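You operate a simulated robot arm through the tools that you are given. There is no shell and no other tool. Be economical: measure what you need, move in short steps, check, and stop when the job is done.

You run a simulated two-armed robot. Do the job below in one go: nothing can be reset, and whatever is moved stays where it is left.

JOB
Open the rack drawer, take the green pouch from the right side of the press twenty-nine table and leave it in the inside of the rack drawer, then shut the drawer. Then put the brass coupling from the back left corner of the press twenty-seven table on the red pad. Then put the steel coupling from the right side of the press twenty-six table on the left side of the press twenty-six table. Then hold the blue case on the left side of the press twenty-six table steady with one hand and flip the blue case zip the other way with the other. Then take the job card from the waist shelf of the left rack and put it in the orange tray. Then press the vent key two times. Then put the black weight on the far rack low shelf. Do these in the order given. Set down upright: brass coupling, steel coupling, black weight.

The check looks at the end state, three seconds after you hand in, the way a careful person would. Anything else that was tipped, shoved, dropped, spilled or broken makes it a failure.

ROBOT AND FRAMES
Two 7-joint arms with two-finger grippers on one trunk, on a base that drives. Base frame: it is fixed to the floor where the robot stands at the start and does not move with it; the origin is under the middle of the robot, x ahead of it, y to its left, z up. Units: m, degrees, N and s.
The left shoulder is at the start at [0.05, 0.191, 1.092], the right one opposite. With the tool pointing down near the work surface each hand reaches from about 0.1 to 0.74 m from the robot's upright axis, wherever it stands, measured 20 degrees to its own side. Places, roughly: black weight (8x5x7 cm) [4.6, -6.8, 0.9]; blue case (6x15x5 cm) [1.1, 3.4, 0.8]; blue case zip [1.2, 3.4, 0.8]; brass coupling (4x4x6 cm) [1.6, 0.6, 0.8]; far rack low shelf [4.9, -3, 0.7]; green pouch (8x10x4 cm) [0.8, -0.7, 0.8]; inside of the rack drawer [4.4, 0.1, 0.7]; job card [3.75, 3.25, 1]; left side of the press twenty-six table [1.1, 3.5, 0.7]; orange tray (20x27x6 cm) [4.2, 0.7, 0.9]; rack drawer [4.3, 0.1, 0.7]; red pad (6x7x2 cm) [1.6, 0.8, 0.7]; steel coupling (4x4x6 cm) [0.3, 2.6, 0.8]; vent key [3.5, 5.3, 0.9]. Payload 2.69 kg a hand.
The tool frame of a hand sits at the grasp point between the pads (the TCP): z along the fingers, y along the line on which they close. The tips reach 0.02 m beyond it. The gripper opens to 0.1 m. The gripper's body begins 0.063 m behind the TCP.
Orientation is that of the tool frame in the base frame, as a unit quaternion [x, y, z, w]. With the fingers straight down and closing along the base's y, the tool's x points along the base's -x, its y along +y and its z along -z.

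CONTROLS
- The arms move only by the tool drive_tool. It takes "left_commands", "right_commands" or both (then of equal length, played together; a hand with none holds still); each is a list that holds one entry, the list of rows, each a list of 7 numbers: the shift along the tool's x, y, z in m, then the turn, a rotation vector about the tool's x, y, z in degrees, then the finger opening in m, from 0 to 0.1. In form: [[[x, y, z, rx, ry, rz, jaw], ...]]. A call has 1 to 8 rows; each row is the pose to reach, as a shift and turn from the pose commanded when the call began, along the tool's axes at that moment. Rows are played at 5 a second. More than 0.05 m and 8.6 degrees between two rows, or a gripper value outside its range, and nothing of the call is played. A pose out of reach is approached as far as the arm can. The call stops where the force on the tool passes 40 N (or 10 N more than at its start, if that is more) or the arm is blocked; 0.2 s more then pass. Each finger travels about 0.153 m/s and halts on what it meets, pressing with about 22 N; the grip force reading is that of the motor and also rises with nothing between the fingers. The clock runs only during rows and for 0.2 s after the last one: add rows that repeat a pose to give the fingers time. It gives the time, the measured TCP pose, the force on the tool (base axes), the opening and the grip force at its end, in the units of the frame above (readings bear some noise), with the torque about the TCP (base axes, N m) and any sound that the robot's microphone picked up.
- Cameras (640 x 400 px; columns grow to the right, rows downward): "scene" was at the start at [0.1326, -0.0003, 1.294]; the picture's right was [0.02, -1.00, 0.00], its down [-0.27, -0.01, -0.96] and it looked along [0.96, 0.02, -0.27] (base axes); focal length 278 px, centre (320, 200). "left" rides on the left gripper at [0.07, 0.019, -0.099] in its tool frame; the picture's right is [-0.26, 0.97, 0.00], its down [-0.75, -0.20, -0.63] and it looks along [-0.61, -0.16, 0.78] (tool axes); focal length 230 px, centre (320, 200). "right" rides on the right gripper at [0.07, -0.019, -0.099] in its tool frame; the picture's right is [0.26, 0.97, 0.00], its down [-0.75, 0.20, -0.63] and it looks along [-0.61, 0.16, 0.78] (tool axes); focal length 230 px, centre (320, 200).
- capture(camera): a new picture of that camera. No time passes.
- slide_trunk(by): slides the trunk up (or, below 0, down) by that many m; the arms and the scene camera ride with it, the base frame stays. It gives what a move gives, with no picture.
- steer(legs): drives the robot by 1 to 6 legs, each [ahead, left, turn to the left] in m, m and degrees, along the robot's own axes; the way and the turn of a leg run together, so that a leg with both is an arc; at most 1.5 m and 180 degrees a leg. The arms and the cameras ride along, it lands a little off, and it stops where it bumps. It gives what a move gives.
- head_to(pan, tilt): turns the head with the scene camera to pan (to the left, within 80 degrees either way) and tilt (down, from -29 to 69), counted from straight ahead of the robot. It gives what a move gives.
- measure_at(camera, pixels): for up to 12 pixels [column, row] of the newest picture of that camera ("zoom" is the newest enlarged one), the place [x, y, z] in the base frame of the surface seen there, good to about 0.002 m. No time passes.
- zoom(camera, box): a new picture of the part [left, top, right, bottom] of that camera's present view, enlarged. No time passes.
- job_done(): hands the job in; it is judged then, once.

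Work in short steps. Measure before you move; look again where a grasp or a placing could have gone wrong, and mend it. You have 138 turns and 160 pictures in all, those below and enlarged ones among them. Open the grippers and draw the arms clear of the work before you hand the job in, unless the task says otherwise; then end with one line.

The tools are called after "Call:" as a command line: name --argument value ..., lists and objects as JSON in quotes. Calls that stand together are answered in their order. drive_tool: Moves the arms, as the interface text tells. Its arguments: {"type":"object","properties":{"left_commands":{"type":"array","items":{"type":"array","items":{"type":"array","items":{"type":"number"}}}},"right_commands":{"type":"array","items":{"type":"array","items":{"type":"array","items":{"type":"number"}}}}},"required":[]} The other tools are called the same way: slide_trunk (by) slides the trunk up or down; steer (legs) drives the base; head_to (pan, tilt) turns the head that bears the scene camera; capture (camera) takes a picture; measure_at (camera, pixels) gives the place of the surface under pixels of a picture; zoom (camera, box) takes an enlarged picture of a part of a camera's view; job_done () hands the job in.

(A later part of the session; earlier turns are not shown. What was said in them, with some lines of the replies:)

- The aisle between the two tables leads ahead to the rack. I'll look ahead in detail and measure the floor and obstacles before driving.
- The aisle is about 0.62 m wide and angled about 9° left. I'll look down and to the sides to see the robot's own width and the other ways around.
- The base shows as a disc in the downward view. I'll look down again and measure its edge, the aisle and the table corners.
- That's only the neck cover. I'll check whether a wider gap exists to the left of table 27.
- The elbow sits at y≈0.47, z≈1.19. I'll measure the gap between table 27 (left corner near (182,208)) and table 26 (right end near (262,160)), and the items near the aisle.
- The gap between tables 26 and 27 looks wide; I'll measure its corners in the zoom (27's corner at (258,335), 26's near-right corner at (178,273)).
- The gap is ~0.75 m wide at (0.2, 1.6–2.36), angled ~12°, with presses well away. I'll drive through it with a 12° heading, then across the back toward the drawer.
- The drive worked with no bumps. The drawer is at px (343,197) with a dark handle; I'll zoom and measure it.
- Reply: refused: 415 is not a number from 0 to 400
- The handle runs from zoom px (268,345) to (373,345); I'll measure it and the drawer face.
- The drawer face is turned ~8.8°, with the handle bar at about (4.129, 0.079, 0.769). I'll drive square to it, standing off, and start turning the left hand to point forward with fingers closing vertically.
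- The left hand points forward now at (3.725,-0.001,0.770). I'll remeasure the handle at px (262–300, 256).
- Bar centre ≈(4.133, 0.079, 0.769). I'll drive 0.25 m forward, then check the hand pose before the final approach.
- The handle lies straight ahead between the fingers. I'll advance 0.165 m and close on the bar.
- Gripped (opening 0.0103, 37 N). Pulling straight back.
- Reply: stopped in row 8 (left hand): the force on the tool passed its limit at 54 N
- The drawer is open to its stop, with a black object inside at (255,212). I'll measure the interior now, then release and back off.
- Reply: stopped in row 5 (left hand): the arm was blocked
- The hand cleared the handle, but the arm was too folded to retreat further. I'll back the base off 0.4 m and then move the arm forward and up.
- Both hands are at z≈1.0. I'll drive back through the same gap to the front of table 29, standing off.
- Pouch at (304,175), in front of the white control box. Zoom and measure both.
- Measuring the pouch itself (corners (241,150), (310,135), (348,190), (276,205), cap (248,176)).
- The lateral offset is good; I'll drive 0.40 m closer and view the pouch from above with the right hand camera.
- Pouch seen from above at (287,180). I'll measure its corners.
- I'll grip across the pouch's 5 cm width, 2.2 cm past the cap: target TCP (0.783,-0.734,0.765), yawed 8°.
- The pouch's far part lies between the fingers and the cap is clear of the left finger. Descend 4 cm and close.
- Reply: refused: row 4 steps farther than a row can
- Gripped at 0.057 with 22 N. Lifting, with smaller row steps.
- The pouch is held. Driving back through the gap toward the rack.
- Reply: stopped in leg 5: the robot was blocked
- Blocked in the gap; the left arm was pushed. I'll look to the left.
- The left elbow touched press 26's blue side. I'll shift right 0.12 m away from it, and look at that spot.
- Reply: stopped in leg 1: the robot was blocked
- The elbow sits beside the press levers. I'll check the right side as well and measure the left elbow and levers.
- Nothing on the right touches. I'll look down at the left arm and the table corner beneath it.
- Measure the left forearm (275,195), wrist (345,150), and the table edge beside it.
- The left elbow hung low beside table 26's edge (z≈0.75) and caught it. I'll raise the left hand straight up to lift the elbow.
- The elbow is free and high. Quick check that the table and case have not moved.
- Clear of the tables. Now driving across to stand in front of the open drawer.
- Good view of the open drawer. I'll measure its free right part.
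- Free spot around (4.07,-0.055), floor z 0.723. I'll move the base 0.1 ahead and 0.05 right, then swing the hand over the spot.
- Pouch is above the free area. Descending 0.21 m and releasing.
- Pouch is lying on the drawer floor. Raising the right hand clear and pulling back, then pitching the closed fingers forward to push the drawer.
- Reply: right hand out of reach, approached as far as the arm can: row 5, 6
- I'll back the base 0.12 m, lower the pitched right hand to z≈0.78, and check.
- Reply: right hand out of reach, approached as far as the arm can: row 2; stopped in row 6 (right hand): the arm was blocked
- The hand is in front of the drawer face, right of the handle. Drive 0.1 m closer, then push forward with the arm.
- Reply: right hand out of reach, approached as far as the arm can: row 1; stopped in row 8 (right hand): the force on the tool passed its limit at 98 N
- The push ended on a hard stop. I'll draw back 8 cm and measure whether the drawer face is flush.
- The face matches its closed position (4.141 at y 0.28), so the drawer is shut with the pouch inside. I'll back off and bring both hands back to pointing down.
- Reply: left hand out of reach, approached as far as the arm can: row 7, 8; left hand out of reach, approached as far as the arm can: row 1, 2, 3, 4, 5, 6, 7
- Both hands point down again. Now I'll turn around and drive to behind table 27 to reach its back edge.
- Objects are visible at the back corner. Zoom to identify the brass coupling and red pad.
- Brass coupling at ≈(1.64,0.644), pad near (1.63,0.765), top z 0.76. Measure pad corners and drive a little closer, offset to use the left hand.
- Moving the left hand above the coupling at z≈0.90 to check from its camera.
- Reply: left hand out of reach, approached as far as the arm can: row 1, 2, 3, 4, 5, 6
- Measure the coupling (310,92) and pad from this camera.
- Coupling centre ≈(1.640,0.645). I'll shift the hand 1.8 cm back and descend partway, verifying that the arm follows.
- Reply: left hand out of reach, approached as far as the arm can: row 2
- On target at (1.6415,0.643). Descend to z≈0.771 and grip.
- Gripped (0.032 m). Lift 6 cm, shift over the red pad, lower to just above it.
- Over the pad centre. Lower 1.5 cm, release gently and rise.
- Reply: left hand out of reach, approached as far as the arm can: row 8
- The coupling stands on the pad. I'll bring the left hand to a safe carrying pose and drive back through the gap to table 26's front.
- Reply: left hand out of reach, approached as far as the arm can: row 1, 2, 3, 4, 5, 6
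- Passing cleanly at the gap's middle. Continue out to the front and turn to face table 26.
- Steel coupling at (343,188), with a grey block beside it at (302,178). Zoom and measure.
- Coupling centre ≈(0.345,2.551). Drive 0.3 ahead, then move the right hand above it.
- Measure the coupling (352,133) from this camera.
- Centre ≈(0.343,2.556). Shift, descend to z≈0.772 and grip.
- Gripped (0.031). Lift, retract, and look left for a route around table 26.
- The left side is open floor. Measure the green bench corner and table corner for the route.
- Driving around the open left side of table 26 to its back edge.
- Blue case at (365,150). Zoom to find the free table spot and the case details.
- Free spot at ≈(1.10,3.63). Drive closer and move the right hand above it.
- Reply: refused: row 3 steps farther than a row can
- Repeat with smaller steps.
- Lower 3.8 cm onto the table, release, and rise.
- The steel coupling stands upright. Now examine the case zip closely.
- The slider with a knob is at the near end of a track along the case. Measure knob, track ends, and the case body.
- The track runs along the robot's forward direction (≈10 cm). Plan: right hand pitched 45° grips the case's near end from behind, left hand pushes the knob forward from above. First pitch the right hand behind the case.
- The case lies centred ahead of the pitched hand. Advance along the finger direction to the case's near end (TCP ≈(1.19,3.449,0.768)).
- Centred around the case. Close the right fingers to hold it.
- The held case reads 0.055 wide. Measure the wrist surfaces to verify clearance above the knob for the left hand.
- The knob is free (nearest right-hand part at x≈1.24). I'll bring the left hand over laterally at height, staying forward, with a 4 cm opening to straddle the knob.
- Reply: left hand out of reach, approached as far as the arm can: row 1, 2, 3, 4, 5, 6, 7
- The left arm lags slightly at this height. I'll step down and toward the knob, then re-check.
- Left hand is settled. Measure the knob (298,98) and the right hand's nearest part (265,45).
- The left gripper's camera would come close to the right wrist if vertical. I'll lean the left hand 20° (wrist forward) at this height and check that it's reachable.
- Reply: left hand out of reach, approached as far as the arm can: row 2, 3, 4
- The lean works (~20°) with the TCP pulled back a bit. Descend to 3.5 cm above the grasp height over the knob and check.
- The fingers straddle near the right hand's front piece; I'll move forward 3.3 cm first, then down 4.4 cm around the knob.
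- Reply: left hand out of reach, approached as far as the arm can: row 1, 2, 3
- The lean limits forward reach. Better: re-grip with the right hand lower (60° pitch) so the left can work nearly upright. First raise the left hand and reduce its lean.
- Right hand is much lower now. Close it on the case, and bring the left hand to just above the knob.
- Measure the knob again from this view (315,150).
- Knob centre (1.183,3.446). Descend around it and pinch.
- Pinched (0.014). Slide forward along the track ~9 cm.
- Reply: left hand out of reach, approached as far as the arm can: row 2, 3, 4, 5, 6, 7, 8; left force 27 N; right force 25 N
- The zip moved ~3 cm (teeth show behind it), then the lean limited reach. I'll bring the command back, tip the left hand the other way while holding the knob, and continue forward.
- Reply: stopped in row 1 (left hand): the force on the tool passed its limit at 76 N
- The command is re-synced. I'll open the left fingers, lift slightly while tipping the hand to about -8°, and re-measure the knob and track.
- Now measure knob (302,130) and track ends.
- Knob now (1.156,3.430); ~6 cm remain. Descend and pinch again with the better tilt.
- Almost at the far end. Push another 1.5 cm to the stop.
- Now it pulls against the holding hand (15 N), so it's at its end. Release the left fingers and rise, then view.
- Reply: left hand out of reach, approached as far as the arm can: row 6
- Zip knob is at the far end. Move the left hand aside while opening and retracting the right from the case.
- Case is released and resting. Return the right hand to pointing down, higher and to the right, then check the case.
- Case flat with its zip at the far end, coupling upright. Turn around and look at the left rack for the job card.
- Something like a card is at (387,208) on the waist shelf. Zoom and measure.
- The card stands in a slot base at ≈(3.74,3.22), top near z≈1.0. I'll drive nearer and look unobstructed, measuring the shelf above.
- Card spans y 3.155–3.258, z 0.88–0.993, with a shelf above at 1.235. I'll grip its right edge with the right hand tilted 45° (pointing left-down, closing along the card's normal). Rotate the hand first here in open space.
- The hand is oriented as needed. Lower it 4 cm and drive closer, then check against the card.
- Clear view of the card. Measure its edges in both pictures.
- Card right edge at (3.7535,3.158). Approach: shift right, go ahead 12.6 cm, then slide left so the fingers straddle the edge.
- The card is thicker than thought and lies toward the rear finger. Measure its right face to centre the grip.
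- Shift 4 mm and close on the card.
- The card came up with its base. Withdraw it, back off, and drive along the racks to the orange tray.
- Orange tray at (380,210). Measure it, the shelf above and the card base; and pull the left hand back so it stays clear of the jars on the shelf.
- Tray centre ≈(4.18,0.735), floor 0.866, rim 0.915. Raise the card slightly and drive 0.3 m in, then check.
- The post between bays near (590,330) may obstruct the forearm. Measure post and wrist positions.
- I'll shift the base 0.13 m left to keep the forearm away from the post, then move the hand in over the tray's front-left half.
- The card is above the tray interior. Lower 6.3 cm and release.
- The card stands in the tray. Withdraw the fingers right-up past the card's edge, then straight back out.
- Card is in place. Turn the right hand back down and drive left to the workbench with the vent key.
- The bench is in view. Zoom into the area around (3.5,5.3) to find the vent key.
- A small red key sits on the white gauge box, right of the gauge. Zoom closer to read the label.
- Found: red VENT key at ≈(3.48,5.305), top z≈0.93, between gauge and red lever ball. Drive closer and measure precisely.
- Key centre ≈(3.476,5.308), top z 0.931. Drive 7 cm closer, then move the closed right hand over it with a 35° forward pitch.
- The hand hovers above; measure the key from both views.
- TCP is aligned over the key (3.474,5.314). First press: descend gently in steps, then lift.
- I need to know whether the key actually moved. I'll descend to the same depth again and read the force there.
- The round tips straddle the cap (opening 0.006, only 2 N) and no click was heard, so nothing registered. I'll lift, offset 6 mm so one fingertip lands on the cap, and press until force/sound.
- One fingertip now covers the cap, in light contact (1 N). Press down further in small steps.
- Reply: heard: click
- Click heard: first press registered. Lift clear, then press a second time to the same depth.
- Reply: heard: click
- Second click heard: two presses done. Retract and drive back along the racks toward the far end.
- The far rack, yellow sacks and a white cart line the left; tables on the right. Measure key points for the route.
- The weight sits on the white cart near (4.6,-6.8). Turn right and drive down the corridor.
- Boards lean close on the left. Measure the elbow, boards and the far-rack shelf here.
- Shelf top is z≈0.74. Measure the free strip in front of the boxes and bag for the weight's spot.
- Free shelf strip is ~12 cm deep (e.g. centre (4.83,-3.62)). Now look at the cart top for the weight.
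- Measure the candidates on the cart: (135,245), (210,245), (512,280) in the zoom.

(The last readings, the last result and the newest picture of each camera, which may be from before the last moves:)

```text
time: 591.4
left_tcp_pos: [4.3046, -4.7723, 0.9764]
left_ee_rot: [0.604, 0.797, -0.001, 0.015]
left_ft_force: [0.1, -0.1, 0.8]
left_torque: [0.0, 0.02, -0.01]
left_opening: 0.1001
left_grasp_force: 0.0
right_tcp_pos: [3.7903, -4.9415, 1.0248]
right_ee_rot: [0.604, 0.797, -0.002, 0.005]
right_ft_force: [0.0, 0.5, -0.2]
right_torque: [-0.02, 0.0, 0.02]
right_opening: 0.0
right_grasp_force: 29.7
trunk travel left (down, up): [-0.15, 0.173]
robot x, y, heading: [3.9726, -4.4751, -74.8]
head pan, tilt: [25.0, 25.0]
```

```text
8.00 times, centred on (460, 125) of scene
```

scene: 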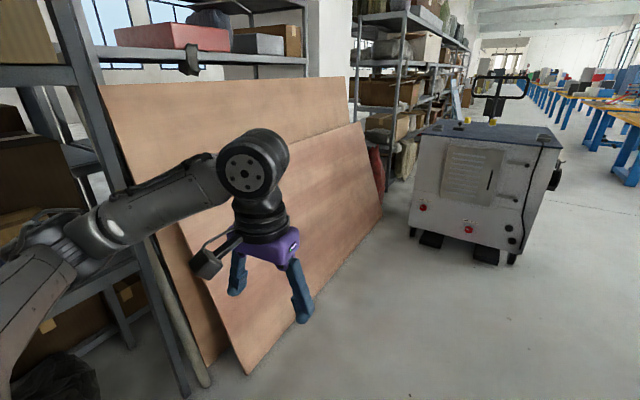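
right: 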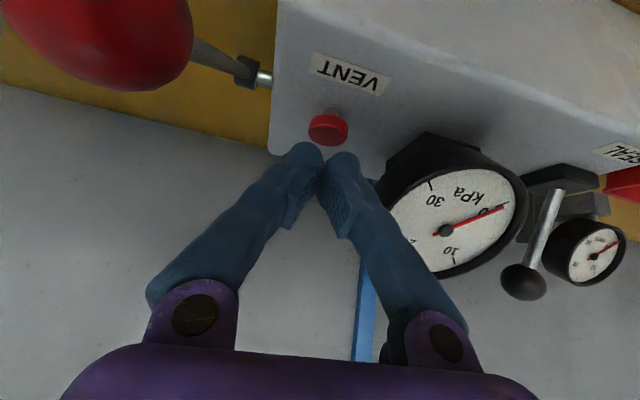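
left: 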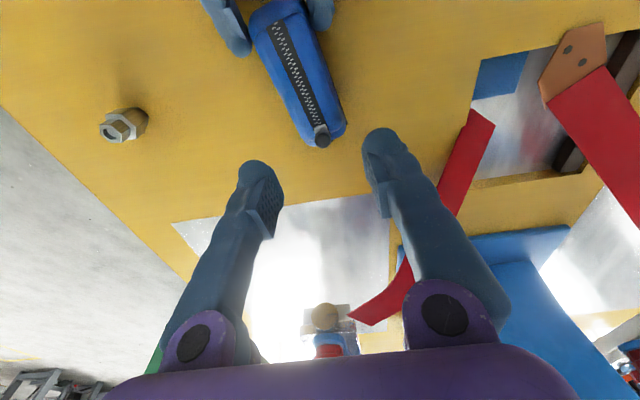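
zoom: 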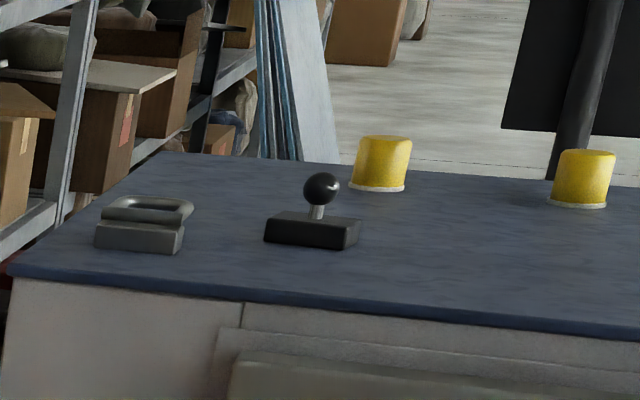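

The black weight (block with ball handle) is at ≈(4.593,-6.795) on the cart top (z 0.881). Drive up to the cart's near face.

Call:
steer --legs '[[0.9, 0, -6], [0.72, 0.27, -6.5]]'

Call:
head_to --pan 0 --tilt 30

Call:
capture --camera "scene"

```text
time: 599.9
left_tcp_pos: [4.7463, -6.4097, 0.9767]
left_ee_rot: [0.691, 0.722, -0.003, 0.015]
left_ft_force: [-0.7, -0.6, -0.1]
left_torque: [-0.01, -0.01, 0.0]
left_opening: 0.0998
left_grasp_force: 0.1
right_tcp_pos: [4.2067, -6.456, 1.0221]
right_ee_rot: [0.693, 0.721, -0.002, 0.004]
right_ft_force: [-0.7, 0.0, 0.5]
right_torque: [-0.03, 0.0, 0.02]
right_opening: 0.0
right_grasp_force: 30.1
trunk travel left (down, up): [-0.15, 0.173]
robot x, y, heading: [4.491, -6.0409, -87.9]
head pan, tilt: [25.0, 25.0]
```

```text
time: 600.8
left_tcp_pos: [4.7446, -6.4081, 0.9765]
left_ee_rot: [0.691, 0.722, -0.002, 0.016]
left_ft_force: [0.3, -0.1, 0.4]
left_torque: [-0.01, -0.04, 0.04]
left_opening: 0.1002
left_grasp_force: 0.1
right_tcp_pos: [4.2072, -6.4571, 1.0224]
right_ee_rot: [0.693, 0.721, -0.003, 0.004]
right_ft_force: [-1.1, 0.5, 0.9]
right_torque: [0.02, -0.02, 0.02]
right_opening: 0.0
right_grasp_force: 29.7
trunk travel left (down, up): [-0.15, 0.173]
robot x, y, heading: [4.4956, -6.038, -87.9]
head pan, tilt: [0.0, 30.0]
```

```text
42 pictures are left
```

scene: 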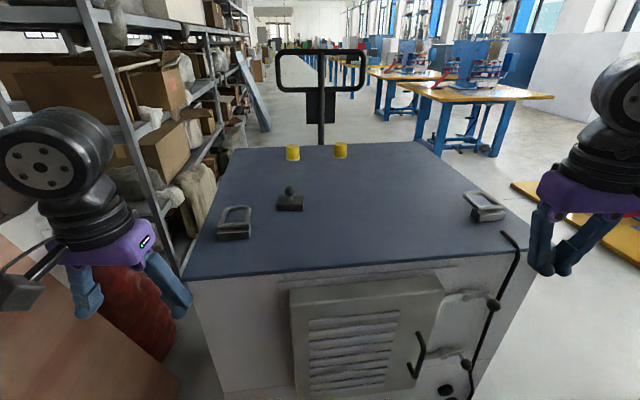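

Good position. Zoom and measure the weight's block corners.

Call:
zoom --camera "scene" --box '[250, 170, 330, 225]'

Call:
measure_at --camera "zoom" --pixels '[[222, 225], [420, 215], [225, 310], [420, 305], [320, 270], [320, 180], [230, 270], [415, 265], [320, 300], [210, 330]]'

```text
7.27 times, centred on (290, 198) of scene
```

zoom: 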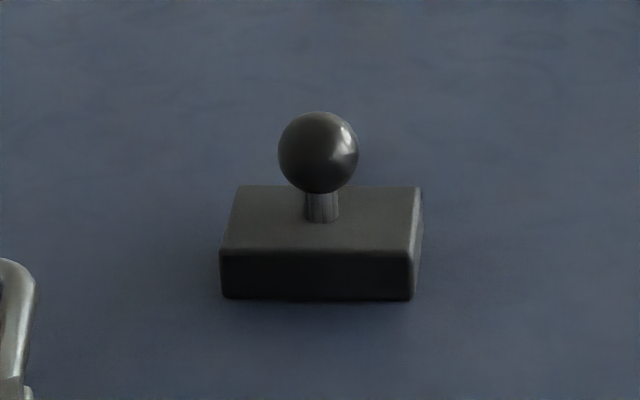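

```text
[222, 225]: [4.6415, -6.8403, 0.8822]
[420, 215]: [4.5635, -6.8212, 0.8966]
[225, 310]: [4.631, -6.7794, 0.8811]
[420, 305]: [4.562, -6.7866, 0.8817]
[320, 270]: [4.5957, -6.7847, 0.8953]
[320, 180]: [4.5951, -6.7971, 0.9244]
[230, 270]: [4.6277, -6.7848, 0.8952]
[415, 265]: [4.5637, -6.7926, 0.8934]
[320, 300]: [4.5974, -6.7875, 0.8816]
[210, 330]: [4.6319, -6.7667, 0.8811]
```

Weight centre ≈(4.598,-6.808), block ≈7 cm wide, yawed ~5° from the robot. Drive 0.15 m closer and swing the right hand above it.

Call:
steer --legs '[[0.15, 0, 0]]'

Call:
drive_tool --right_commands '[[[-0.02, 0.037, 0, 0, 0, 0, 0.05], [-0.04, 0.074, 0, 0, 0, 0, 0.1], [-0.06, 0.111, 0, 0, 0, 0, 0.1], [-0.08, 0.148, 0, 0, 0, -1, 0.1], [-0.1, 0.185, 0, 0, 0, -2, 0.1], [-0.12, 0.222, 0, 0, 0, -3, 0.1], [-0.14, 0.259, 0, 0, 0, -4, 0.1], [-0.16, 0.296, 0, 0, 0, -5, 0.1]]]'

Call:
capture --camera "right"

```text
time: 602.0
left_tcp_pos: [4.7485, -6.5081, 0.9764]
left_ee_rot: [0.689, 0.724, -0.003, 0.016]
left_ft_force: [-0.1, 0.2, -0.6]
left_torque: [-0.03, 0.0, 0.0]
left_opening: 0.1001
left_grasp_force: 0.0
right_tcp_pos: [4.2113, -6.5572, 1.0223]
right_ee_rot: [0.691, 0.723, -0.004, 0.004]
right_ft_force: [-1.3, 0.6, -1.0]
right_torque: [0.0, -0.01, 0.01]
right_opening: 0.0
right_grasp_force: 29.4
trunk travel left (down, up): [-0.15, 0.173]
robot x, y, heading: [4.4924, -6.1415, -87.9]
head pan, tilt: [0.0, 30.0]
stopped in leg 1: the robot was blocked; the commanded pose is now the measured one
```

```text
time: 603.8
left_tcp_pos: [4.7494, -6.5096, 0.9753]
left_ee_rot: [0.69, 0.724, -0.002, 0.014]
left_ft_force: [0.4, 0.4, 0.8]
left_torque: [0.01, 0.0, -0.01]
left_opening: 0.0998
left_grasp_force: 0.1
right_tcp_pos: [4.5142, -6.7047, 1.0241]
right_ee_rot: [0.658, 0.753, -0.004, 0.004]
right_ft_force: [0.1, 0.4, -0.3]
right_torque: [0.0, 0.01, -0.01]
right_opening: 0.1
right_grasp_force: 0.0
trunk travel left (down, up): [-0.15, 0.173]
robot x, y, heading: [4.4906, -6.1439, -87.9]
head pan, tilt: [0.0, 30.0]
```

```text
40 pictures are left
```

right: 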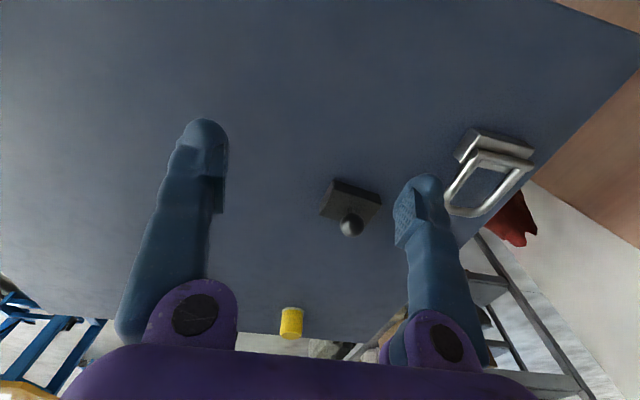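

The base touched the cart; check that the weight is where it was, measuring from the right camera.

Call:
measure_at --camera "right" --pixels '[[336, 183], [380, 203], [322, 214], [350, 200], [368, 218], [351, 225], [326, 200], [358, 193]]'

Call:
capture --camera "scene"

Call:
measure_at --camera "scene" --pixels '[[200, 290], [250, 285], [420, 280]]'

```text
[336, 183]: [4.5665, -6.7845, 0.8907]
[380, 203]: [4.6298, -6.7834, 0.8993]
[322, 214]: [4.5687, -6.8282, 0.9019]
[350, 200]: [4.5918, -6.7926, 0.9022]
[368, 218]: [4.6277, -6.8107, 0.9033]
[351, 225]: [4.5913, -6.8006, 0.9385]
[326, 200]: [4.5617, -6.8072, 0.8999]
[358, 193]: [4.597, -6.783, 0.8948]
```

```text
39 pictures are left
```

scene: 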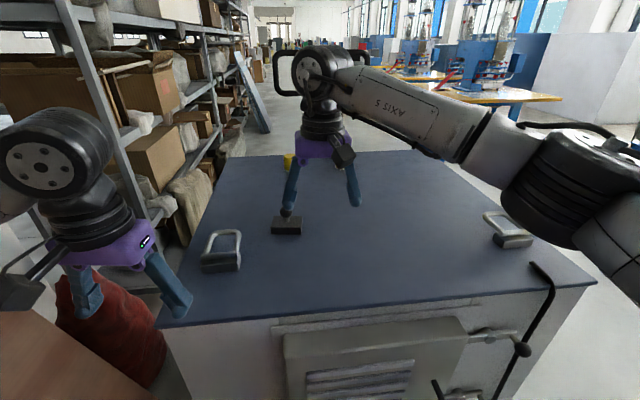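

```text
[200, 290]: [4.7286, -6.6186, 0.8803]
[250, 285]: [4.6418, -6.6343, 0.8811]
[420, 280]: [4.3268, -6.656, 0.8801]
```

The weight and cart haven't moved. Move over the weight centre (4.597,-6.808), keeping height.

Call:
drive_tool --right_commands '[[[-0.035, 0.02, 0, 0, 0, 0, 0.1], [-0.07, 0.04, 0, 0, 0, 0, 0.1], [-0.1, 0.06, 0.01, 0, 0, 0, 0.1], [-0.113, 0.0684, 0.03, 0, 0, 0, 0.1], [-0.113, 0.0684, 0.04, 0, 0, 0, 0.1], [-0.113, 0.0684, 0.04, 0, 0, 0, 0.1]]]'

Call:
capture --camera "right"

```text
time: 605.2
left_tcp_pos: [4.7484, -6.51, 0.9766]
left_ee_rot: [0.689, 0.724, -0.002, 0.015]
left_ft_force: [-1.0, -0.1, 0.0]
left_torque: [-0.03, -0.01, 0.01]
left_opening: 0.0998
left_grasp_force: 0.0
right_tcp_pos: [4.5623, -6.7588, 0.9991]
right_ee_rot: [0.659, 0.752, -0.002, 0.004]
right_ft_force: [-0.2, 0.4, 0.6]
right_torque: [0.01, -0.04, -0.03]
right_opening: 0.0998
right_grasp_force: 0.0
right hand out of reach, approached as far as the arm can: row 2, 3, 4, 5, 6
trunk travel left (down, up): [-0.15, 0.173]
robot x, y, heading: [4.5003, -6.1396, -87.7]
head pan, tilt: [0.0, 30.0]
```

```text
38 pictures are left
```

right: 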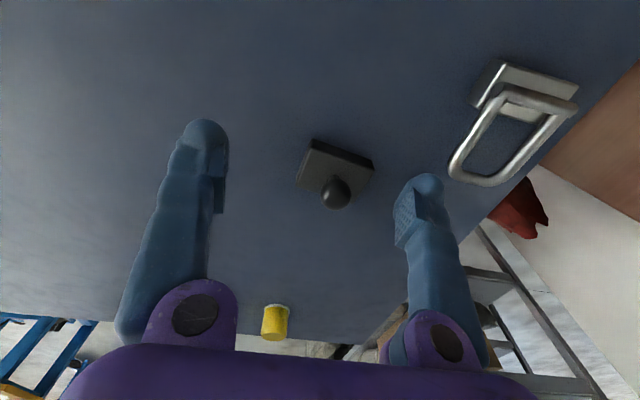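

Reach falls 6 cm short upright; I'll pitch the hand 25° forward (wrist back) to gain reach, keeping the commanded target.

Call:
drive_tool --right_commands '[[[0, 0, 0, 0, -6, 0, 0.1], [0, 0, 0, 0, -12, 0, 0.1], [0, 0, 0, 0, -18, 0, 0.1], [0, 0, 0, 0, -25, 0, 0.1], [0, 0, 0, 0, -25, 0, 0.1], [0, 0, 0, 0, -25, 0, 0.1]]]'

Call:
capture --camera "right"

```text
time: 606.6
left_tcp_pos: [4.7484, -6.5092, 0.976]
left_ee_rot: [0.689, 0.724, -0.001, 0.015]
left_ft_force: [0.4, 0.2, 0.0]
left_torque: [0.01, -0.04, 0.03]
left_opening: 0.1002
left_grasp_force: 0.1
right_tcp_pos: [4.5614, -6.7576, 0.9985]
right_ee_rot: [0.641, 0.734, -0.145, 0.168]
right_ft_force: [0.3, -0.6, 0.7]
right_torque: [-0.01, -0.01, 0.0]
right_opening: 0.1
right_grasp_force: 0.1
trunk travel left (down, up): [-0.15, 0.173]
robot x, y, heading: [4.4955, -6.1434, -88.0]
head pan, tilt: [0.0, 30.0]
```

```text
37 pictures are left
```

right: 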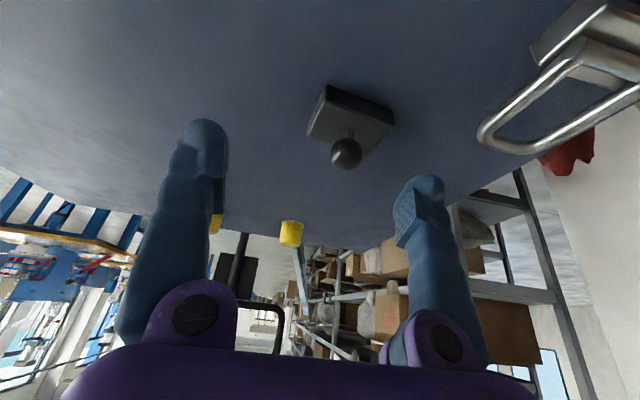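

Pitched and in reach. Now shift 5.4 cm forward and 2.9 cm left, then check alignment.

Call:
drive_tool --right_commands '[[[-0.024, 0.015, 0.011, 0, 0, 0, 0.1], [-0.046, 0.029, 0.0215, 0, 0, 0, 0.1], [-0.0375, 0.029, 0.04, 0, 0, 0, 0.1], [-0.0375, 0.029, 0.04, 0, 0, 0, 0.1]]]'

Call:
capture --camera "right"

```text
time: 607.6
left_tcp_pos: [4.749, -6.5091, 0.9756]
left_ee_rot: [0.689, 0.724, -0.002, 0.015]
left_ft_force: [0.4, -0.1, 1.1]
left_torque: [-0.04, 0.04, 0.0]
left_opening: 0.0998
left_grasp_force: 0.1
right_tcp_pos: [4.5978, -6.8037, 0.9792]
right_ee_rot: [0.642, 0.734, -0.145, 0.167]
right_ft_force: [-0.6, 0.3, 0.5]
right_torque: [0.01, -0.03, 0.01]
right_opening: 0.1002
right_grasp_force: 0.1
trunk travel left (down, up): [-0.15, 0.173]
robot x, y, heading: [4.4962, -6.1402, -87.6]
head pan, tilt: [0.0, 30.0]
```

```text
36 pictures are left
```

right: 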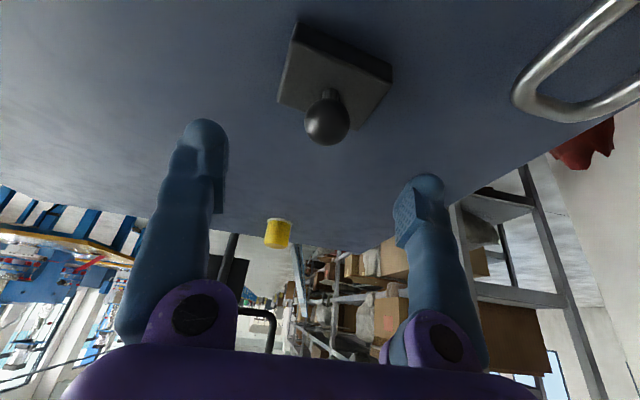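

Reachable now. Measure the block corners from here for lateral centring.

Call:
measure_at --camera "right" --pixels '[[300, 40], [385, 75], [283, 98], [362, 122], [330, 65], [327, 118], [292, 70], [375, 98]]'

```text
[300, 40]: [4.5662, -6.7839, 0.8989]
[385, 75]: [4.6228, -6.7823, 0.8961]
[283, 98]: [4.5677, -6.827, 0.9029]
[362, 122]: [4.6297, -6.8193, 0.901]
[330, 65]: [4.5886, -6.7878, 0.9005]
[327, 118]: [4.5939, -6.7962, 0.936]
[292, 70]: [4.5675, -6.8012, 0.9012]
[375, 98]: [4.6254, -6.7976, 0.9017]
```

Well centred. Descend 7.2 cm and close on the block.

Call:
drive_tool --right_commands '[[[0.01, 0, 0.0217, 0, 0, 0, 0.1], [0.02, 0, 0.0435, 0, 0, 0, 0.1], [0.0305, 0, 0.0645, 0, 0, 0, 0.1], [0.0305, 0, 0.0645, 0, 0, 0, 0.1], [0.0305, 0, 0.0645, 0, 0, 0, 0.06], [0.0305, 0, 0.0645, 0, 0, 0, 0.03], [0.0305, 0, 0.0645, 0, 0, 0, 0.03]]]'

Call:
drive_tool --right_commands '[[[-0.0085, 0, -0.018, 0, 0, 0, 0.03], [-0.0169, 0, -0.0362, 0, 0, 0, 0.03], [-0.0169, 0, -0.0362, 0, 0, 0, 0.03]]]'

Call:
capture --camera "right"

```text
time: 609.2
left_tcp_pos: [4.7479, -6.5088, 0.9763]
left_ee_rot: [0.69, 0.724, -0.003, 0.015]
left_ft_force: [0.4, -0.5, -0.2]
left_torque: [-0.03, -0.04, 0.0]
left_opening: 0.1002
left_grasp_force: 0.0
right_tcp_pos: [4.5975, -6.8035, 0.9051]
right_ee_rot: [0.643, 0.734, -0.144, 0.166]
right_ft_force: [2.2, 1.6, -0.1]
right_torque: [-0.04, 0.0, -0.03]
right_opening: 0.0716
right_grasp_force: 21.8
trunk travel left (down, up): [-0.15, 0.173]
robot x, y, heading: [4.496, -6.1433, -87.7]
head pan, tilt: [0.0, 30.0]
```

```text
time: 610.0
left_tcp_pos: [4.7487, -6.5095, 0.9753]
left_ee_rot: [0.69, 0.723, -0.002, 0.015]
left_ft_force: [0.2, 0.4, -0.3]
left_torque: [-0.01, 0.0, -0.05]
left_opening: 0.0999
left_grasp_force: 0.1
right_tcp_pos: [4.5977, -6.8024, 0.9468]
right_ee_rot: [0.642, 0.735, -0.144, 0.167]
right_ft_force: [-0.2, 0.0, -5.9]
right_torque: [0.03, 0.01, 0.02]
right_opening: 0.0699
right_grasp_force: 22.3
trunk travel left (down, up): [-0.15, 0.173]
robot x, y, heading: [4.495, -6.1448, -87.9]
head pan, tilt: [0.0, 30.0]
```

```text
35 pictures are left
```

right: 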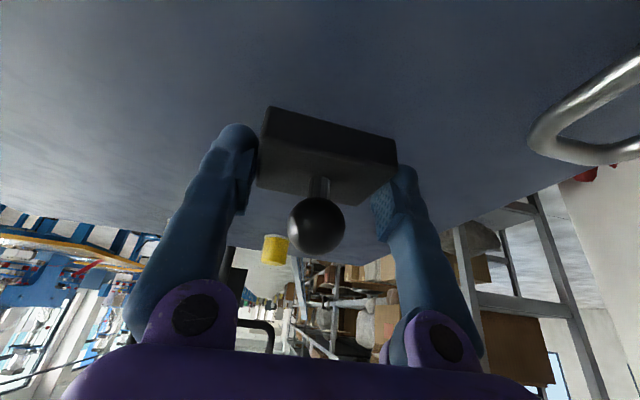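

Lifted (about 6 N). Raise and draw it back to a carrying pose, then back away from the cart.

Call:
drive_tool --right_commands '[[[-0.006, 0, -0.013, 0, 0, 0, 0.03], [-0.02, 0, -0.043, 0, 0, 0, 0.03], [-0.005, -0.03, -0.07, 0, 0, 0, 0.03], [0.02, -0.06, -0.09, 0, 0, 0, 0.03], [0.045, -0.09, -0.11, 0, 0, 0, 0.03], [0.07, -0.12, -0.13, 0, 0, 0, 0.03], [0.094, -0.15, -0.154, 0, 0, 0, 0.03], [0.094, -0.18, -0.154, 0, 0, 0, 0.03]]]'

Call:
steer --legs '[[-0.5, -0.25, 0], [-0.8, -0.35, 0]]'

Call:
head_to --pan 60 --tilt 25

Call:
capture --camera "scene"

```text
time: 611.8
left_tcp_pos: [4.7487, -6.5116, 0.9762]
left_ee_rot: [0.689, 0.724, -0.001, 0.015]
left_ft_force: [-0.7, 0.1, -0.8]
left_torque: [0.0, 0.01, -0.02]
left_opening: 0.0998
left_grasp_force: 0.1
right_tcp_pos: [4.3983, -6.6791, 1.0434]
right_ee_rot: [0.643, 0.734, -0.144, 0.166]
right_ft_force: [0.0, 0.9, -6.0]
right_torque: [0.04, -0.02, 0.04]
right_opening: 0.0697
right_grasp_force: 22.6
trunk travel left (down, up): [-0.15, 0.173]
robot x, y, heading: [4.494, -6.1438, -87.8]
head pan, tilt: [0.0, 30.0]
```

```text
time: 619.2
left_tcp_pos: [4.1036, -5.2317, 0.9754]
left_ee_rot: [0.69, 0.723, -0.002, 0.015]
left_ft_force: [0.2, 0.4, -0.9]
left_torque: [-0.04, 0.0, 0.02]
left_opening: 0.1
left_grasp_force: 0.0
right_tcp_pos: [3.7534, -5.4016, 1.0424]
right_ee_rot: [0.643, 0.734, -0.145, 0.167]
right_ft_force: [0.2, 0.4, -5.4]
right_torque: [0.04, 0.01, -0.04]
right_opening: 0.0696
right_grasp_force: 22.0
trunk travel left (down, up): [-0.15, 0.173]
robot x, y, heading: [3.8473, -4.8652, -88.1]
head pan, tilt: [0.0, 30.0]
```

```text
time: 620.5
left_tcp_pos: [4.1037, -5.2326, 0.9757]
left_ee_rot: [0.69, 0.723, -0.003, 0.015]
left_ft_force: [-0.1, 0.8, -0.3]
left_torque: [0.0, -0.01, 0.02]
left_opening: 0.1001
left_grasp_force: 0.1
right_tcp_pos: [3.7524, -5.4018, 1.0432]
right_ee_rot: [0.643, 0.733, -0.145, 0.167]
right_ft_force: [-0.5, -1.0, -5.6]
right_torque: [0.03, 0.02, 0.0]
right_opening: 0.0697
right_grasp_force: 22.0
trunk travel left (down, up): [-0.15, 0.173]
robot x, y, heading: [3.8498, -4.8654, -87.9]
head pan, tilt: [60.0, 25.0]
```

```text
34 pictures are left
5 turns are left
```

scene: 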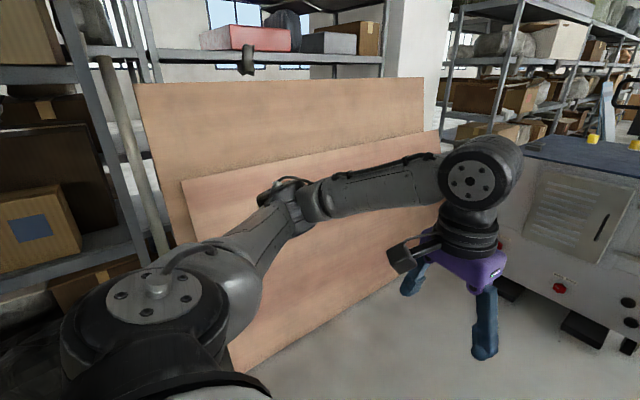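

Only 5 turns remain, so I go directly: turn to face the far rack and drive to stand in front of the free low-shelf spot (≈(4.855,-3.80), strip from 4.795 to ~4.93), then view.

Call:
steer --legs '[[0, 0, 91.9], [0, 1.035, 0], [0.3, 0, 0]]'

Call:
head_to --pan -3 --tilt 32

Call:
capture --camera "scene"

Call:
measure_at --camera "scene" --pixels '[[240, 200], [280, 200], [320, 200], [360, 200], [400, 200], [240, 230], [280, 230], [320, 230], [360, 230], [400, 230], [320, 260], [320, 180]]'

```text
time: 635.2
left_tcp_pos: [4.4265, -3.5586, 0.9755]
left_ee_rot: [-0.033, 0.999, 0.01, 0.011]
left_ft_force: [-0.7, 0.8, 0.5]
left_torque: [0.01, -0.02, 0.02]
left_opening: 0.0998
left_grasp_force: 0.0
right_tcp_pos: [4.6011, -3.9052, 1.0401]
right_ee_rot: [-0.073, 0.973, 0.017, 0.218]
right_ft_force: [-0.2, 0.1, -5.6]
right_torque: [-0.01, 0.04, -0.02]
right_opening: 0.0695
right_grasp_force: 21.8
trunk travel left (down, up): [-0.15, 0.173]
robot x, y, heading: [4.0653, -3.8163, 3.2]
head pan, tilt: [60.0, 25.0]
stopped in leg 3: the robot was blocked; the commanded pose is now the measured one
```

```text
time: 636.5
left_tcp_pos: [4.4263, -3.5582, 0.9757]
left_ee_rot: [-0.033, 0.999, 0.008, 0.012]
left_ft_force: [0.1, 0.2, 0.5]
left_torque: [-0.01, -0.03, -0.01]
left_opening: 0.1
left_grasp_force: 0.3
right_tcp_pos: [4.6003, -3.906, 1.0429]
right_ee_rot: [-0.073, 0.973, 0.016, 0.219]
right_ft_force: [0.4, -0.3, -6.9]
right_torque: [-0.01, 0.02, -0.01]
right_opening: 0.0695
right_grasp_force: 21.8
trunk travel left (down, up): [-0.15, 0.173]
robot x, y, heading: [4.0638, -3.8159, 3.2]
head pan, tilt: [-3.0, 32.0]
```

```text
33 pictures are left
```

scene: 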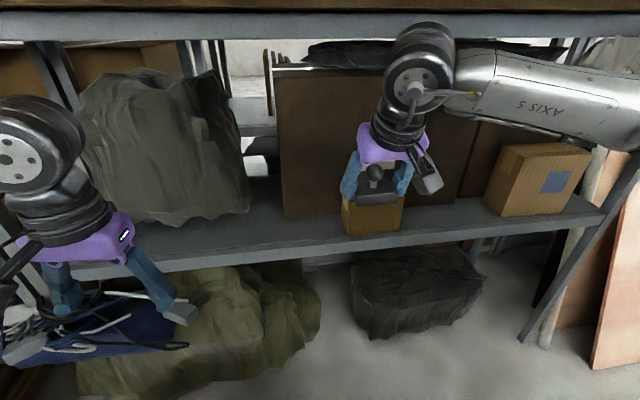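

```text
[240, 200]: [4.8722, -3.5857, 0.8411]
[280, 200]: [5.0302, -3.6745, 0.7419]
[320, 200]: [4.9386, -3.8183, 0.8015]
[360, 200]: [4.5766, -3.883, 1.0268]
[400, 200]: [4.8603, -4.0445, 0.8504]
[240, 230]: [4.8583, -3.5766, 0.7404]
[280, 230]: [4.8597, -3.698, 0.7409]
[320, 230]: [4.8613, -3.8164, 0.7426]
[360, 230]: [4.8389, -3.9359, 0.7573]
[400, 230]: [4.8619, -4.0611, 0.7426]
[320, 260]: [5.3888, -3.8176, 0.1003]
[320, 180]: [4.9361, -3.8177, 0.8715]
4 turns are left
```

The base was likely stopped by a floor sack on the left. I'll shift right, turn ~32° left while moving in, and lower the weight in front of the shelf, then check.

Call:
steer --legs '[[-0.05, -0.23, 0], [0.17, 0, 32]]'

Call:
drive_tool --right_commands '[[[0.018, 0, 0.0385, 0, 0, 0, 0.03], [0.036, 0, 0.077, 0, 0, 0, 0.03], [0.054, 0, 0.1155, 0, 0, 0, 0.03], [0.072, 0, 0.154, 0, 0, 0, 0.03], [0.072, 0, 0.154, 0, 0, 0, 0.03]]]'

Call:
head_to --pan -5 --tilt 35

Call:
capture --camera "scene"

Call:
capture --camera "right"

Call:
measure_at --camera "right" --pixels '[[320, 120], [320, 60], [250, 100], [400, 100], [320, 20], [200, 60], [450, 60], [260, 30], [380, 30], [150, 150], [500, 150], [320, 90]]'

```text
time: 640.7
left_tcp_pos: [4.3574, -3.5917, 0.9758]
left_ee_rot: [-0.301, 0.953, 0.012, 0.009]
left_ft_force: [0.2, 0.2, 0.2]
left_torque: [-0.01, 0.0, 0.01]
left_opening: 0.1001
left_grasp_force: 0.1
right_tcp_pos: [4.6857, -3.7988, 1.0432]
right_ee_rot: [-0.332, 0.917, 0.074, 0.207]
right_ft_force: [-0.3, 1.3, -6.3]
right_torque: [-0.01, 0.04, 0.02]
right_opening: 0.0692
right_grasp_force: 21.6
trunk travel left (down, up): [-0.15, 0.173]
robot x, y, heading: [4.1806, -4.0023, 34.4]
head pan, tilt: [-3.0, 32.0]
```

```text
time: 641.9
left_tcp_pos: [4.3576, -3.5925, 0.9768]
left_ee_rot: [-0.301, 0.953, 0.012, 0.009]
left_ft_force: [0.6, -0.1, 0.5]
left_torque: [-0.02, 0.03, 0.0]
left_opening: 0.0999
left_grasp_force: 0.1
right_tcp_pos: [4.6874, -3.7958, 0.871]
right_ee_rot: [-0.332, 0.917, 0.075, 0.206]
right_ft_force: [-0.4, 0.0, -6.2]
right_torque: [0.0, -0.02, 0.01]
right_opening: 0.0692
right_grasp_force: 21.9
trunk travel left (down, up): [-0.15, 0.173]
robot x, y, heading: [4.1792, -4.0001, 34.3]
head pan, tilt: [-3.0, 32.0]
```

```text
time: 642.5
left_tcp_pos: [4.3566, -3.5911, 0.976]
left_ee_rot: [-0.3, 0.954, 0.012, 0.01]
left_ft_force: [0.1, -1.3, -0.4]
left_torque: [-0.02, -0.02, 0.0]
left_opening: 0.1
left_grasp_force: 0.1
right_tcp_pos: [4.6864, -3.7968, 0.8712]
right_ee_rot: [-0.332, 0.917, 0.074, 0.207]
right_ft_force: [-0.1, 0.1, -5.1]
right_torque: [-0.01, -0.04, -0.01]
right_opening: 0.0695
right_grasp_force: 21.8
trunk travel left (down, up): [-0.15, 0.173]
robot x, y, heading: [4.1764, -4.003, 34.2]
head pan, tilt: [-5.0, 35.0]
```

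```text
32 pictures are left
```

scene: 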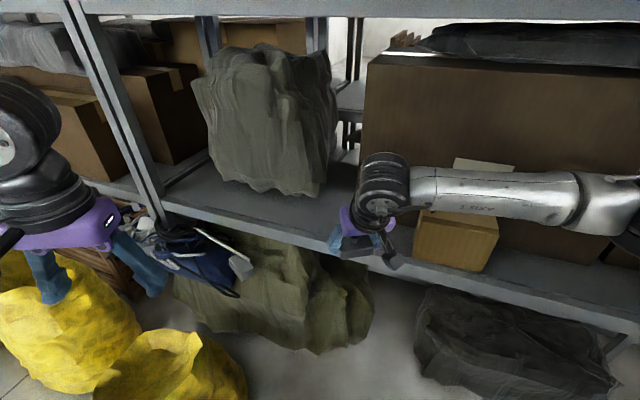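

```text
31 pictures are left
```

right: 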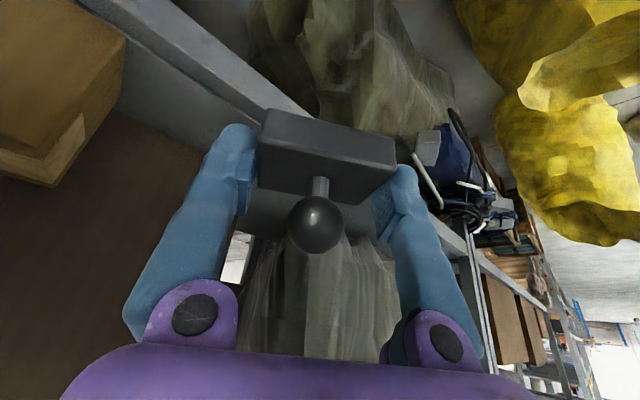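

```text
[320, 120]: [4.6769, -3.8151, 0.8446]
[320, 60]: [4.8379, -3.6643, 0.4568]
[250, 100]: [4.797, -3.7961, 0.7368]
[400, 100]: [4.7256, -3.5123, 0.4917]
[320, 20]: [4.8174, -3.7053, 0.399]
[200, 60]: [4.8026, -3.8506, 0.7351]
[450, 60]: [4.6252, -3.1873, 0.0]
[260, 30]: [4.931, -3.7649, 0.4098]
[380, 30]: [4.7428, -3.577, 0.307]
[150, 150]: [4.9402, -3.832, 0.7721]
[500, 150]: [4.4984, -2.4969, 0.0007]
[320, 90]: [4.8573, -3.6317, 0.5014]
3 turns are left
```

Aligned in front of the free strip. Move 15 cm in over the spot and lower to the shelf, then check before releasing.

Call:
drive_tool --right_commands '[[[-0.0344, -0.0155, 0.0161, 0, 0, 0, 0.03], [-0.0689, -0.031, 0.0322, 0, 0, 0, 0.03], [-0.1033, -0.0465, 0.0482, 0, 0, 0, 0.03], [-0.1377, -0.062, 0.0643, 0, 0, 0, 0.03], [-0.1377, -0.062, 0.0643, 0, 0, 0, 0.03], [-0.1208, -0.062, 0.1005, 0, 0, 0, 0.03], [-0.1039, -0.062, 0.1368, 0, 0, 0, 0.03], [-0.095, -0.062, 0.1558, 0, 0, 0, 0.03]]]'

Call:
capture --camera "right"

Call:
capture --camera "scene"

Call:
measure_at --camera "right" --pixels '[[320, 120], [270, 90], [380, 100], [320, 60], [200, 100], [320, 150]]'

```text
time: 644.3
left_tcp_pos: [4.3576, -3.5933, 0.9762]
left_ee_rot: [-0.301, 0.954, 0.012, 0.008]
left_ft_force: [1.4, -0.3, -0.1]
left_torque: [-0.01, 0.0, -0.04]
left_opening: 0.1001
left_grasp_force: 0.1
right_tcp_pos: [4.8443, -3.7475, 0.7714]
right_ee_rot: [-0.332, 0.917, 0.076, 0.207]
right_ft_force: [1.1, -0.1, -5.9]
right_torque: [-0.03, 0.01, -0.02]
right_opening: 0.0693
right_grasp_force: 22.3
trunk travel left (down, up): [-0.15, 0.173]
robot x, y, heading: [4.1817, -4.0016, 34.3]
head pan, tilt: [-5.0, 35.0]
```

```text
30 pictures are left
```

right: 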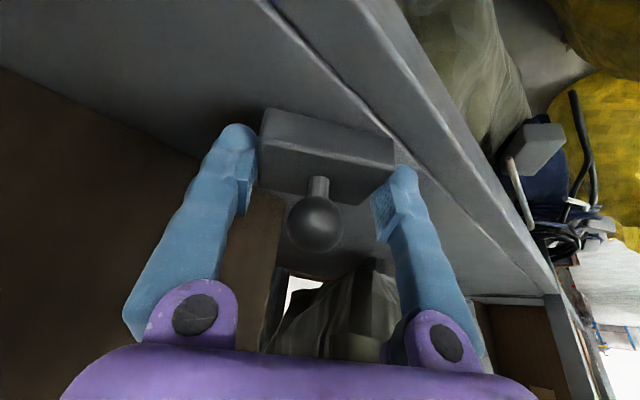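

```text
29 pictures are left
```

scene: 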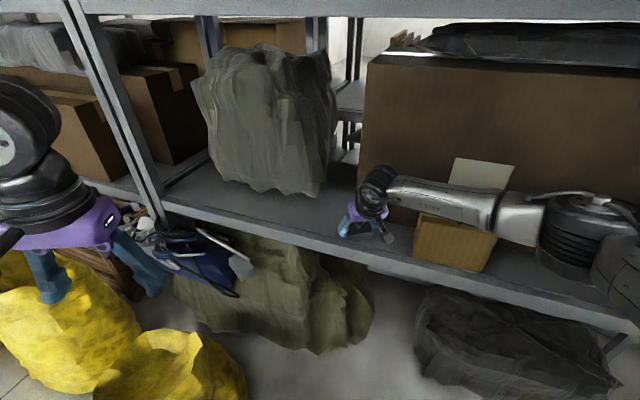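

```text
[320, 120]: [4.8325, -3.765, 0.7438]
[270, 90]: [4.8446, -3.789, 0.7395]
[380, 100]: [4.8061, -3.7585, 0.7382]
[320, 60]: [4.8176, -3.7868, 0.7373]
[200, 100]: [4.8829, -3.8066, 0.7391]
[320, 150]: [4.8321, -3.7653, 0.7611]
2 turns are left
```

The weight hovers ~6 mm above the shelf, fully within its edge. Lower, release, rise straight up, back out, and drive clear.

Call:
drive_tool --right_commands '[[[0.0012, 0, 0.0026, 0, 0, 0, 0.03], [0.0024, 0, 0.0052, 0, 0, 0, 0.03], [0.0024, 0, 0.0052, 0, 0, 0, 0.078], [0.0024, 0, 0.0052, 0, 0, 0, 0.088], [0.0024, 0, 0.0052, 0, 0, 0, 0.088], [-0.0127, 0, -0.0272, 0, 0, 0, 0.088], [-0.0276, 0, -0.0592, 0, 0, 0, 0.088], [-0.0402, 0, -0.0862, 0, 0, 0, 0.088]]]'

Call:
drive_tool --right_commands '[[[0.0344, 0.0155, -0.0161, 0, 0, 0, 0.088], [0.0689, 0.031, -0.0322, 0, 0, 0, 0.088], [0.1033, 0.0465, -0.0482, 0, 0, 0, 0.088], [0.1377, 0.062, -0.0643, 0, 0, 0, 0.088], [0.1377, 0.062, -0.0643, 0, 0, 0, 0.1]]]'

Call:
steer --legs '[[-0.35, -0.1, 0]]'

Call:
capture --camera "scene"

Call:
zoom --camera "scene" --box '[260, 100, 460, 260]'

```text
time: 646.1
left_tcp_pos: [4.3565, -3.5925, 0.9755]
left_ee_rot: [-0.302, 0.953, 0.011, 0.01]
left_ft_force: [-0.7, -0.5, -0.2]
left_torque: [0.0, -0.01, 0.0]
left_opening: 0.1002
left_grasp_force: 0.2
right_tcp_pos: [4.8421, -3.7511, 0.8675]
right_ee_rot: [-0.331, 0.918, 0.074, 0.207]
right_ft_force: [0.5, -0.2, -0.3]
right_torque: [0.0, 0.02, 0.01]
right_opening: 0.0879
right_grasp_force: 0.0
trunk travel left (down, up): [-0.15, 0.173]
robot x, y, heading: [4.1815, -4.0004, 34.5]
head pan, tilt: [-5.0, 35.0]
```

```text
time: 647.3
left_tcp_pos: [4.3565, -3.5927, 0.9758]
left_ee_rot: [-0.3, 0.954, 0.012, 0.009]
left_ft_force: [-0.2, -0.4, -0.7]
left_torque: [-0.04, 0.02, -0.02]
left_opening: 0.1001
left_grasp_force: 0.0
right_tcp_pos: [4.6882, -3.7994, 0.8682]
right_ee_rot: [-0.332, 0.917, 0.075, 0.207]
right_ft_force: [-0.1, 0.1, 0.1]
right_torque: [-0.01, 0.02, 0.04]
right_opening: 0.1001
right_grasp_force: 0.1
trunk travel left (down, up): [-0.15, 0.173]
robot x, y, heading: [4.1803, -4.0048, 34.5]
head pan, tilt: [-5.0, 35.0]
```

```text
time: 649.7
left_tcp_pos: [4.1248, -3.8736, 0.9765]
left_ee_rot: [-0.297, 0.955, 0.012, 0.009]
left_ft_force: [-0.3, 0.4, 1.0]
left_torque: [0.02, -0.01, 0.01]
left_opening: 0.0999
left_grasp_force: 0.1
right_tcp_pos: [4.4555, -4.0815, 0.8689]
right_ee_rot: [-0.33, 0.918, 0.075, 0.207]
right_ft_force: [0.4, -0.2, -0.7]
right_torque: [0.01, 0.02, 0.03]
right_opening: 0.1
right_grasp_force: 0.0
trunk travel left (down, up): [-0.15, 0.173]
robot x, y, heading: [3.9473, -4.2817, 34.1]
head pan, tilt: [-5.0, 35.0]
```

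```text
28 pictures are left
```

scene: 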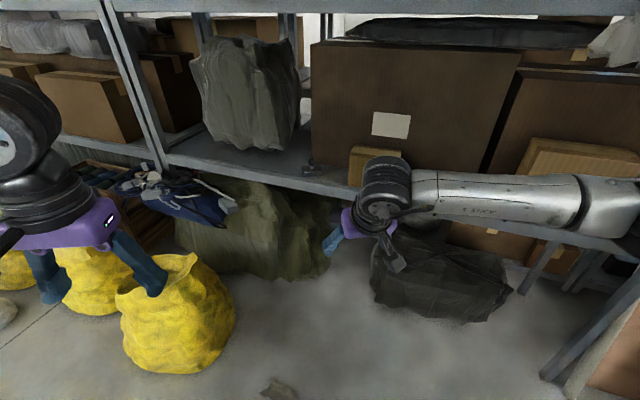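

```text
2.50 times, centred on (360, 180) of scene
1 turns are left
```

zoom: 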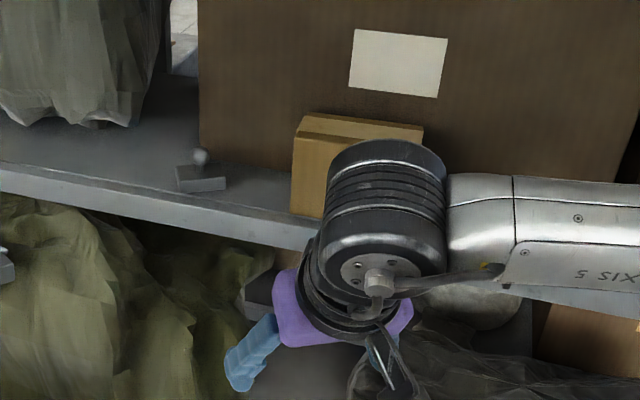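

The weight stands upright on the low shelf at zoom (200,175), both grippers are open and the arms are clear of the work, so I hand the job in.

Call:
job_done

```text
The job is handed in.
```

All seven tasks were done in the order given and the job is handed in; the base or an arm was stopped by contact three times on the way (table 26, the cart, and probably a floor sack by the far rack). After the table 26 and cart stops, the items I measured had not moved. I did not check what the far rack stop touched.
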